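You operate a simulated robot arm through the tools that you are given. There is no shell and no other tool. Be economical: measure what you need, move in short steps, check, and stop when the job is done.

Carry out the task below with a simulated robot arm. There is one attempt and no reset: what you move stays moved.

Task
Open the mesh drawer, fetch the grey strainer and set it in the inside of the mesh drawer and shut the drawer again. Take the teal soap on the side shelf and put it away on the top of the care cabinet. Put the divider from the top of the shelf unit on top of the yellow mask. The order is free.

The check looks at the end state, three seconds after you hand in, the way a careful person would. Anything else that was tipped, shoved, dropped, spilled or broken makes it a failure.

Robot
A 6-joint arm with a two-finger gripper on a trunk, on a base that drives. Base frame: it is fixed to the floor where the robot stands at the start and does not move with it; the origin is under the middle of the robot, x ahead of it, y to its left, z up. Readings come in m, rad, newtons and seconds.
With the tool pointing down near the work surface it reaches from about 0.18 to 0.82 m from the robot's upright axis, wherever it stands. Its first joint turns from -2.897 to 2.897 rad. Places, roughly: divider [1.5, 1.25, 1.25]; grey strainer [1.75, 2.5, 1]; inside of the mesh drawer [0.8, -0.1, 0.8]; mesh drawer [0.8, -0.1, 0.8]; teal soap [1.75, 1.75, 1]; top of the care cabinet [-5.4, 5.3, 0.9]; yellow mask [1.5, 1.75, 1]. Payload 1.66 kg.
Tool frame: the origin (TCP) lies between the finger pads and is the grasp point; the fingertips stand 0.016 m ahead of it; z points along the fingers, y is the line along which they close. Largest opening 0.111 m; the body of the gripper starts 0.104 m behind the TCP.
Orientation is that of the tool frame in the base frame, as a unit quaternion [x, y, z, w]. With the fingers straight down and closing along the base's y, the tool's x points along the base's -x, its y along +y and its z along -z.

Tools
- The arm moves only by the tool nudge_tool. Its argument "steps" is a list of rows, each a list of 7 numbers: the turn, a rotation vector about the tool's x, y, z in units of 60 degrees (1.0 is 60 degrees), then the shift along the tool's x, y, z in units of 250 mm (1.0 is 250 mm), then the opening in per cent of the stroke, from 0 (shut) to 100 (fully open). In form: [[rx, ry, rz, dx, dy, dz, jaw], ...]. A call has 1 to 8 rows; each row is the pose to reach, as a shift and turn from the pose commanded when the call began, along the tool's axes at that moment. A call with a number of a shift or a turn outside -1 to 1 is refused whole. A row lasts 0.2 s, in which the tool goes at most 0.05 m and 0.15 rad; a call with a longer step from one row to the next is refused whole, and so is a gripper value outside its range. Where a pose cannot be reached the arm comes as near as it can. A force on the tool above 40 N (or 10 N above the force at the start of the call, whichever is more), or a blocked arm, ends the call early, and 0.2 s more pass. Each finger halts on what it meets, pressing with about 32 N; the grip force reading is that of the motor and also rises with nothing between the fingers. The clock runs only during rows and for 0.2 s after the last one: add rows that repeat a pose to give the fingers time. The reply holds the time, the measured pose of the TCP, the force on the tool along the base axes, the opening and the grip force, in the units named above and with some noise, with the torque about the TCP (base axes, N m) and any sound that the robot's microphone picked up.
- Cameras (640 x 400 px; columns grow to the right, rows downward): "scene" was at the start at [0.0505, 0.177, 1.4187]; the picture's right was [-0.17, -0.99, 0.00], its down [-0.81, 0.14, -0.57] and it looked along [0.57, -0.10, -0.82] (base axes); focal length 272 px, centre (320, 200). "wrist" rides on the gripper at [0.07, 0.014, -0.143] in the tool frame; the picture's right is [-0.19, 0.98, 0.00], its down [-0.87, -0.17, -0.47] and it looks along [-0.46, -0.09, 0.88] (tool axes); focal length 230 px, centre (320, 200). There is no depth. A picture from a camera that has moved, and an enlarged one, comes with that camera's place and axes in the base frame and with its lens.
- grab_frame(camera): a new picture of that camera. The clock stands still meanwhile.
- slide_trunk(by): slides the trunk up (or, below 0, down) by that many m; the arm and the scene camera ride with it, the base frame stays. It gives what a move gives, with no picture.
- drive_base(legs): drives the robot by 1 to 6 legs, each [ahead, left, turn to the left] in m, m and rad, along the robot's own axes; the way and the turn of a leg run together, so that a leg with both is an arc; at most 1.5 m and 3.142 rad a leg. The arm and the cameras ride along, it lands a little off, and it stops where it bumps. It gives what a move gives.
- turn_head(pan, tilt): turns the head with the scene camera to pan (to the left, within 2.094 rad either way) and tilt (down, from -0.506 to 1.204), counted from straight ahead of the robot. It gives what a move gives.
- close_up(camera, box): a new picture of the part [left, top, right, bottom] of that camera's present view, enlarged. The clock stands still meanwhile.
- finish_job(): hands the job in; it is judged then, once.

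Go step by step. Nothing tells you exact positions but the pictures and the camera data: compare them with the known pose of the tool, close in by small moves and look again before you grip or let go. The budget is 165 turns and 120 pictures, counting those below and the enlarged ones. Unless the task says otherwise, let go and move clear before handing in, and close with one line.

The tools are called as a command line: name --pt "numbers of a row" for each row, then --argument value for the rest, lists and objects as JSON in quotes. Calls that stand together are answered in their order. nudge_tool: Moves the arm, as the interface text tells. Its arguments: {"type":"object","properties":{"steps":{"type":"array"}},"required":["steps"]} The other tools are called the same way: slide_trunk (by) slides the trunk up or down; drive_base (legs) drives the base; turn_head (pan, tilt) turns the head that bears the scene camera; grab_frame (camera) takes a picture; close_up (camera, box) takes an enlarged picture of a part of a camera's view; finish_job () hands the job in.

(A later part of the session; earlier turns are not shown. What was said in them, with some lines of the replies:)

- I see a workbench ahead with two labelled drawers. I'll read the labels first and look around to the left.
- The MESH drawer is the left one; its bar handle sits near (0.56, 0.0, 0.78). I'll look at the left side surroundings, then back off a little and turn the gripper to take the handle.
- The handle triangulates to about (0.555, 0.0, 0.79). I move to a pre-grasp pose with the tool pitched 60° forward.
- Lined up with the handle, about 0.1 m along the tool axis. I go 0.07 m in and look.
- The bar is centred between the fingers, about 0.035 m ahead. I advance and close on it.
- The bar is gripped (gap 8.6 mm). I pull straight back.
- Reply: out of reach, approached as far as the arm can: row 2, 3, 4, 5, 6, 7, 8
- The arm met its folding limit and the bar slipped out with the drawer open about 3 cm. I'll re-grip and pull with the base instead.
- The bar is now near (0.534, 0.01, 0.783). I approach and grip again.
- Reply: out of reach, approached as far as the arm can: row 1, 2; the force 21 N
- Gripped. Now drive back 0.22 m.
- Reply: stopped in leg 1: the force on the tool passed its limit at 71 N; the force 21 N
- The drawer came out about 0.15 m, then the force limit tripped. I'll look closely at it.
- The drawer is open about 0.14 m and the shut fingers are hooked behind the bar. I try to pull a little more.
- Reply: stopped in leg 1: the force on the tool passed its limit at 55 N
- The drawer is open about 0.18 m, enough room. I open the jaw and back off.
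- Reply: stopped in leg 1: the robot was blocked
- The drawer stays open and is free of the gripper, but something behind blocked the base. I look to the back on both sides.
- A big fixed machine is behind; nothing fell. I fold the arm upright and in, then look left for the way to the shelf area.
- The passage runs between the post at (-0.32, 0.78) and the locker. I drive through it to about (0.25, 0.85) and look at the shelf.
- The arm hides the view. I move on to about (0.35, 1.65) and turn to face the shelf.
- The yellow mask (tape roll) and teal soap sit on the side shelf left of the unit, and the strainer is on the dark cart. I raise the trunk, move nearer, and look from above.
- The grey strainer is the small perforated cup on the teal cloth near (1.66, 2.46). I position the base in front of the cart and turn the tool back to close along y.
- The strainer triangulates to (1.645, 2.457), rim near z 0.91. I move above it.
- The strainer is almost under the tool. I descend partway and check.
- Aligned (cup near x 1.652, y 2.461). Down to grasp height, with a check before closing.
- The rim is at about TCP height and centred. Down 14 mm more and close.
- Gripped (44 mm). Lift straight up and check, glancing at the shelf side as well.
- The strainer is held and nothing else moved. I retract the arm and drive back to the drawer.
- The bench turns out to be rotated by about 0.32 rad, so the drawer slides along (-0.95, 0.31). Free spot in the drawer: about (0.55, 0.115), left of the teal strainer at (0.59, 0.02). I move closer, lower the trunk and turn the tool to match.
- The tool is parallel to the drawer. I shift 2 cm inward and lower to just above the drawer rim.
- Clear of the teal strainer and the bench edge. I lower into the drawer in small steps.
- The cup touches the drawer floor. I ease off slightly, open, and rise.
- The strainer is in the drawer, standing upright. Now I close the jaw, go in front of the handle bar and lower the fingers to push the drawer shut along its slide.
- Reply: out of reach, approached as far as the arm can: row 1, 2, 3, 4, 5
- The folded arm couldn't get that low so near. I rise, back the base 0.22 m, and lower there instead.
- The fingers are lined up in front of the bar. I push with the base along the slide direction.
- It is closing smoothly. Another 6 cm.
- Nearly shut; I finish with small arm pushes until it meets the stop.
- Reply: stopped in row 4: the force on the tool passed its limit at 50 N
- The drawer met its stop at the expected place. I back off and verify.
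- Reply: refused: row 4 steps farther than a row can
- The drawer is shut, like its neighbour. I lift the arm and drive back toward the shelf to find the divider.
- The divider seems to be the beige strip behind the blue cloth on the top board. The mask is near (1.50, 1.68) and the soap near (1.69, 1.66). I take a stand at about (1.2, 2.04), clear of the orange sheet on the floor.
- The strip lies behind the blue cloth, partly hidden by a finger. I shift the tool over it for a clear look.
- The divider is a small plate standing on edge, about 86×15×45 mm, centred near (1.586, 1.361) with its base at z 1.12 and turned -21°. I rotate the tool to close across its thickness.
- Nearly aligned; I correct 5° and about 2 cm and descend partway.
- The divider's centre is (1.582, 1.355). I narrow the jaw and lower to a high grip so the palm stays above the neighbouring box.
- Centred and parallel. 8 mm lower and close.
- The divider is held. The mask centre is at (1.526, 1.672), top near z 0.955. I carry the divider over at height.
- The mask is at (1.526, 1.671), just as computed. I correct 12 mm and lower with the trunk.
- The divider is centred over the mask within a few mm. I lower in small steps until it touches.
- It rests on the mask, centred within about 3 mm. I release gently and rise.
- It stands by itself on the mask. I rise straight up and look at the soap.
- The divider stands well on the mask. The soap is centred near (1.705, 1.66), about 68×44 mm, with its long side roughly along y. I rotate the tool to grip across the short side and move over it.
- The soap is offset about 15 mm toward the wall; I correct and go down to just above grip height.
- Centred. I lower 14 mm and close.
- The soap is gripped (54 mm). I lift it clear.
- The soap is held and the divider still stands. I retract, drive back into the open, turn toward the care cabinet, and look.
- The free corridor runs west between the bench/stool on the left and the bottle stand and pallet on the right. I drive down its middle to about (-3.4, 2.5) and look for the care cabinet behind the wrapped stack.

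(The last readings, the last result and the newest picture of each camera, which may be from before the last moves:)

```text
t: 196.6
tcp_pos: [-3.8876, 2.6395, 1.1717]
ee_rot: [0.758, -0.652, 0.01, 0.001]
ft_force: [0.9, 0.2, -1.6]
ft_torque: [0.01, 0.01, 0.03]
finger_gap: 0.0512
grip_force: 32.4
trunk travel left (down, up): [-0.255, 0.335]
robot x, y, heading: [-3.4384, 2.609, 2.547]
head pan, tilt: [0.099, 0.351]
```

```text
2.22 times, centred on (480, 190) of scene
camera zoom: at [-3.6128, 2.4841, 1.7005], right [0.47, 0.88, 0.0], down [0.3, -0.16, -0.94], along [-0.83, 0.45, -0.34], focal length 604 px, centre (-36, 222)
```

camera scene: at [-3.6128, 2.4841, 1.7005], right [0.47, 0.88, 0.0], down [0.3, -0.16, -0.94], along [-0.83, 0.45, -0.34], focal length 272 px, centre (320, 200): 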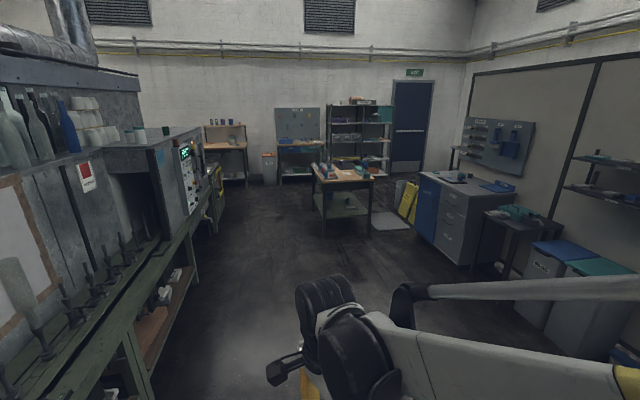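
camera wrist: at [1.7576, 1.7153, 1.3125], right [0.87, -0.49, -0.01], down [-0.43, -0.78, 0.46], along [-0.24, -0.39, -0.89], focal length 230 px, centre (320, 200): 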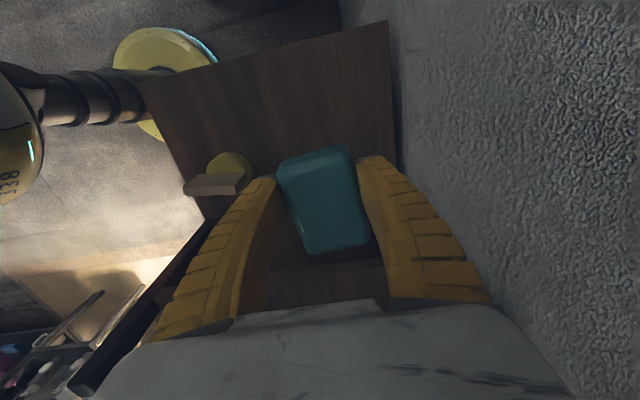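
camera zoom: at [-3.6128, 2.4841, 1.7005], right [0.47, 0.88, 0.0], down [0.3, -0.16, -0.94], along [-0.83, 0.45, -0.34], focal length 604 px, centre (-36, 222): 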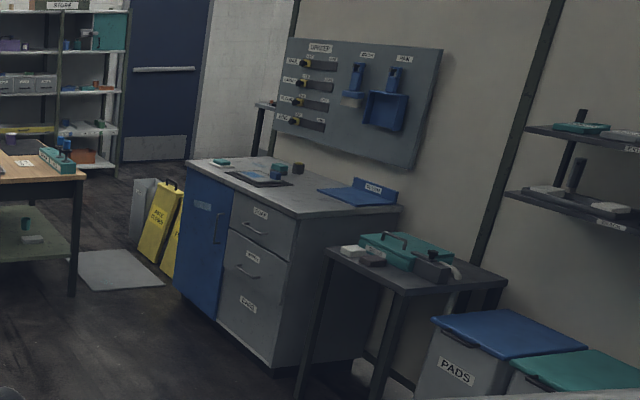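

The care cabinet is the one with the blue door and drawers; its front is near y 5.1. I drive to about (-5.4, 4.6) facing it.

drive_base --legs '[[1.357, -0.26, 0], [0, 0, -1.3], [0.612, 1.239, 0]]'

turn_head --pan 0.1 --tilt 0.7

grab_frame --camera "scene"

grab_frame --camera "wrist"

```text
t: 213.1
tcp_pos: [-5.384, 5.0463, 1.1718]
ee_rot: [-0.179, 0.984, -0.007, -0.007]
ft_force: [0.3, 0.7, -1.1]
ft_torque: [-0.01, 0.01, -0.03]
finger_gap: 0.0515
grip_force: 31.6
trunk travel left (down, up): [-0.255, 0.335]
robot x, y, heading: [-5.3196, 4.5975, 1.185]
head pan, tilt: [0.099, 0.351]
```

```text
t: 213.9
tcp_pos: [-5.3854, 5.0446, 1.1725]
ee_rot: [-0.18, 0.984, -0.007, -0.008]
ft_force: [-0.3, -0.4, -1.8]
ft_torque: [-0.02, 0.03, 0.01]
finger_gap: 0.0518
grip_force: 32.2
trunk travel left (down, up): [-0.255, 0.335]
robot x, y, heading: [-5.3224, 4.6034, 1.185]
head pan, tilt: [0.099, 0.7]
```

```text
18 pictures are left
camera scene: at [-5.4816, 4.7341, 1.6692], right [0.96, -0.28, 0.0], down [-0.18, -0.62, -0.77], along [0.21, 0.73, -0.64], focal length 272 px, centre (320, 200)
```

scene: 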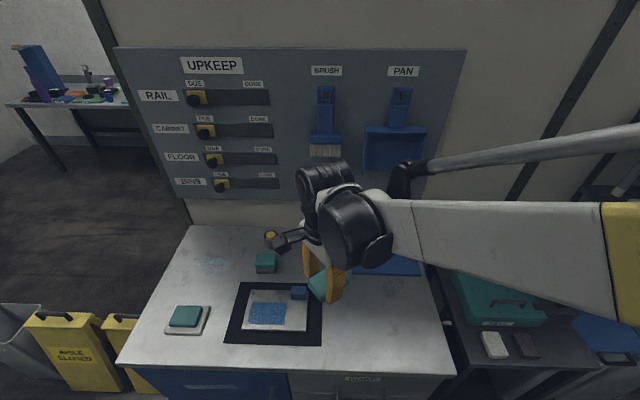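

```text
17 pictures are left
camera wrist: at [-5.4535, 5.0346, 1.315], right [-0.17, 0.99, -0.01], down [0.87, 0.16, 0.46], along [0.45, 0.06, -0.89], focal length 230 px, centre (320, 200)
```

wrist: 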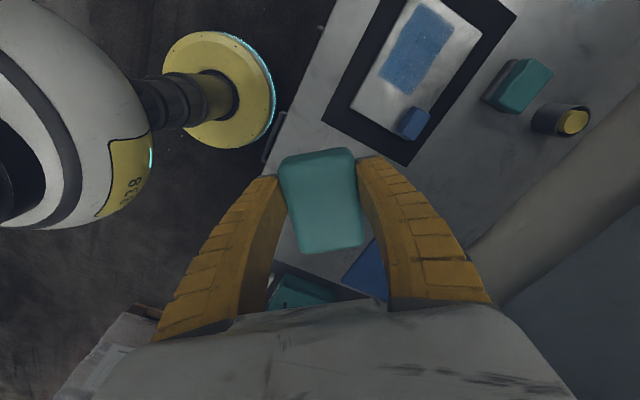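

The cabinet top has a free area at its front right, around (-5.18, 5.06); the top is at about z 0.84. I move the soap above it and lower with the trunk.

nudge_tool --pt "0 0 0 -0.16 -0.045 0 5" --pt "0 0 0 -0.32 -0.09 0 5" --pt "0 0 0 -0.48 -0.14 0 5" --pt "0 0 0 -0.64 -0.19 0 5" --pt "0 0 0 -0.773 -0.227 0 5"

slide_trunk --by -0.18

grab_frame --camera "scene"

grab_frame --camera "wrist"

```text
t: 215.1
tcp_pos: [-5.1813, 5.0611, 1.1695]
ee_rot: [-0.179, 0.984, -0.007, -0.008]
ft_force: [0.3, -0.3, -0.8]
ft_torque: [0.01, 0.06, 0.01]
finger_gap: 0.0513
grip_force: 31.4
trunk travel left (down, up): [-0.255, 0.335]
robot x, y, heading: [-5.3169, 4.6006, 1.183]
head pan, tilt: [0.099, 0.7]
```

```text
t: 217.1
tcp_pos: [-5.1827, 5.0614, 0.9896]
ee_rot: [-0.179, 0.984, -0.007, -0.008]
ft_force: [0.0, -0.2, -1.1]
ft_torque: [0.02, 0.01, 0.0]
finger_gap: 0.0513
grip_force: 32.3
trunk travel left (down, up): [-0.075, 0.515]
robot x, y, heading: [-5.3198, 4.6026, 1.19]
head pan, tilt: [0.099, 0.7]
```

```text
16 pictures are left
camera scene: at [-5.4816, 4.734, 1.4893], right [0.96, -0.28, 0.0], down [-0.18, -0.62, -0.76], along [0.21, 0.73, -0.64], focal length 272 px, centre (320, 200)
```

scene: 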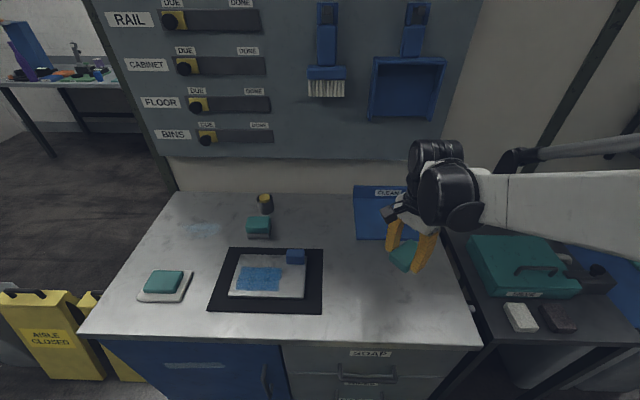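

```text
15 pictures are left
camera wrist: at [-5.251, 5.0515, 1.1327], right [-0.17, 0.99, -0.01], down [0.87, 0.16, 0.46], along [0.45, 0.06, -0.89], focal length 230 px, centre (320, 200)
```

wrist: 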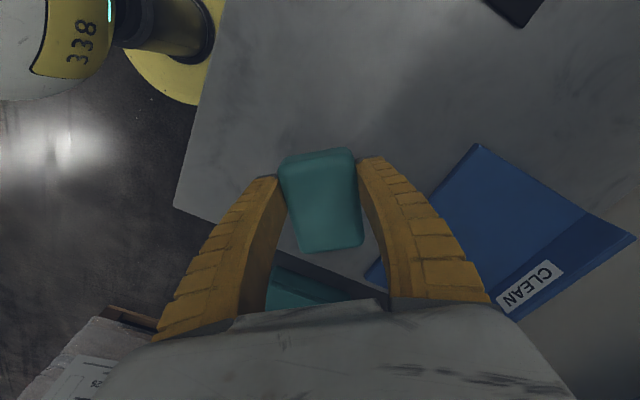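

Good clear spot, 16 cm from the edges. I lower to just above the surface.

nudge_tool --pt "0 0 0 0 0 0.12 5" --pt "0 0 0 0 0 0.24 5" --pt "0 0 0 0 0 0.34 5"

close_up --camera "scene" --box '[340, 190, 480, 340]'

```text
t: 217.9
tcp_pos: [-5.1852, 5.0597, 0.9025]
ee_rot: [-0.178, 0.984, -0.007, -0.008]
ft_force: [0.5, 0.5, -2.0]
ft_torque: [-0.01, 0.02, 0.01]
finger_gap: 0.0511
grip_force: 32.0
trunk travel left (down, up): [-0.075, 0.515]
robot x, y, heading: [-5.3207, 4.5985, 1.186]
head pan, tilt: [0.099, 0.7]
```

```text
2.67 times, centred on (410, 265) of scene
camera zoom: at [-5.4815, 4.7342, 1.4891], right [0.96, -0.28, 0.0], down [-0.18, -0.62, -0.76], along [0.21, 0.73, -0.64], focal length 724 px, centre (80, 27)
```

zoom: 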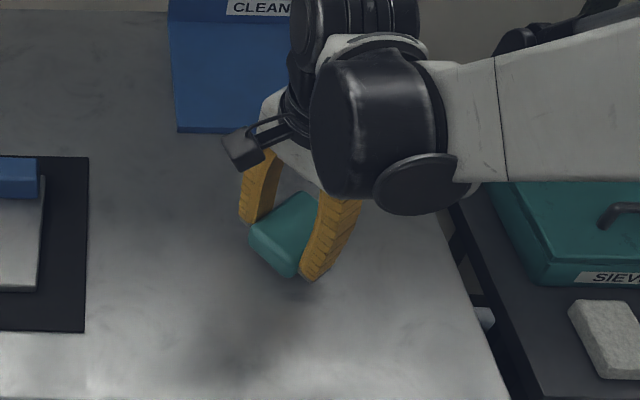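

nudge_tool --pt "0 0 0 0 0 0.03 5" --pt "0 0 0 0 0 0.06 5" --pt "0 0 0 0 0 0.08 5"

```text
t: 218.7
tcp_pos: [-5.1835, 5.0586, 0.8859]
ee_rot: [-0.178, 0.984, -0.007, -0.007]
ft_force: [5.2, 5.8, 26.2]
ft_torque: [0.03, 0.05, -0.02]
finger_gap: 0.058
grip_force: 32.4
trunk travel left (down, up): [-0.075, 0.515]
robot x, y, heading: [-5.321, 4.601, 1.185]
head pan, tilt: [0.099, 0.7]
```

Contact with the top. I ease off, open and rise.

nudge_tool --pt "0 0 0 0 0 -0.012 5" --pt "0 0 0 0 0 -0.012 60" --pt "0 0 0 0 0 -0.012 85" --pt "0 0 0 0 0 -0.012 85"

nudge_tool --pt "0 0 0 0 0 -0.1 85" --pt "0 0 0 0 0 -0.28 85" --pt "0 0 0 0 0 -0.46 85" --pt "0 0 0 0 0 -0.64 85" --pt "0 0 0 0 0 -0.82 85" --pt "0 0 0 0 0 -1 85"

grab_frame --camera "scene"

grab_frame --camera "wrist"

```text
t: 219.7
tcp_pos: [-5.1839, 5.0596, 0.8874]
ee_rot: [-0.178, 0.984, -0.007, -0.008]
ft_force: [0.6, -1.1, 0.0]
ft_torque: [-0.02, 0.0, 0.0]
finger_gap: 0.0953
grip_force: 0.6
trunk travel left (down, up): [-0.075, 0.515]
robot x, y, heading: [-5.3174, 4.5976, 1.184]
head pan, tilt: [0.099, 0.7]
```

```text
t: 221.1
tcp_pos: [-5.1791, 5.0655, 1.1399]
ee_rot: [-0.178, 0.984, -0.006, -0.008]
ft_force: [0.2, -0.2, 0.6]
ft_torque: [0.02, -0.02, 0.0]
finger_gap: 0.0951
grip_force: 0.9
trunk travel left (down, up): [-0.075, 0.515]
robot x, y, heading: [-5.3228, 4.6026, 1.186]
head pan, tilt: [0.099, 0.7]
```

```text
13 pictures are left
camera scene: at [-5.4817, 4.7338, 1.4892], right [0.96, -0.28, 0.0], down [-0.18, -0.62, -0.77], along [0.21, 0.73, -0.64], focal length 272 px, centre (320, 200)
```

scene: 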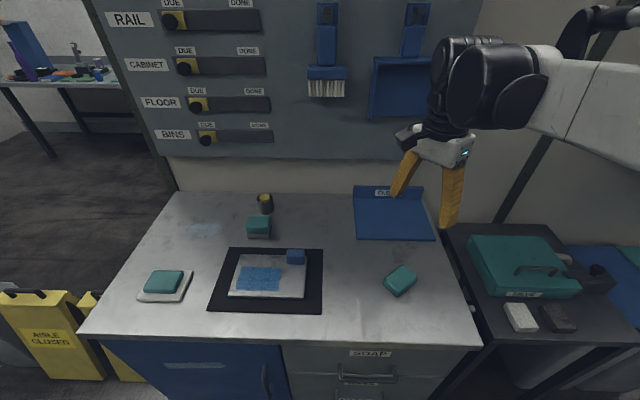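

```text
12 pictures are left
camera wrist: at [-5.2476, 5.0543, 1.283], right [-0.17, 0.99, -0.01], down [0.87, 0.16, 0.46], along [0.45, 0.06, -0.89], focal length 230 px, centre (320, 200)
```

wrist: 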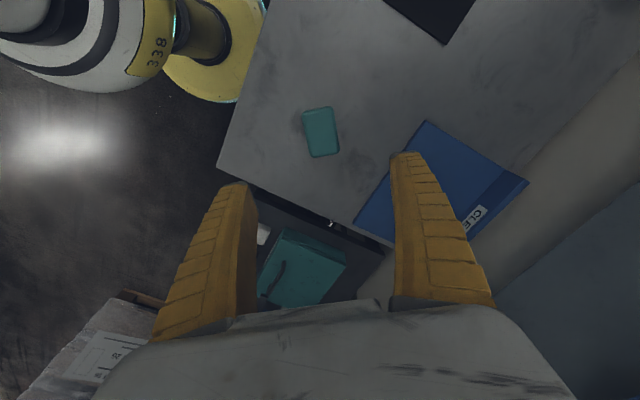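

The soap lies flat on the cabinet top and the arm is clear. The strainer is inside the shut drawer and the divider stands on the mask, so I hand in.

finish_job

```text
The job is handed in.
```

I finished all three tasks and handed in the job: the grey strainer is in the shut mesh drawer, the divider stands on the yellow mask, and the teal soap is on top of the care cabinet.
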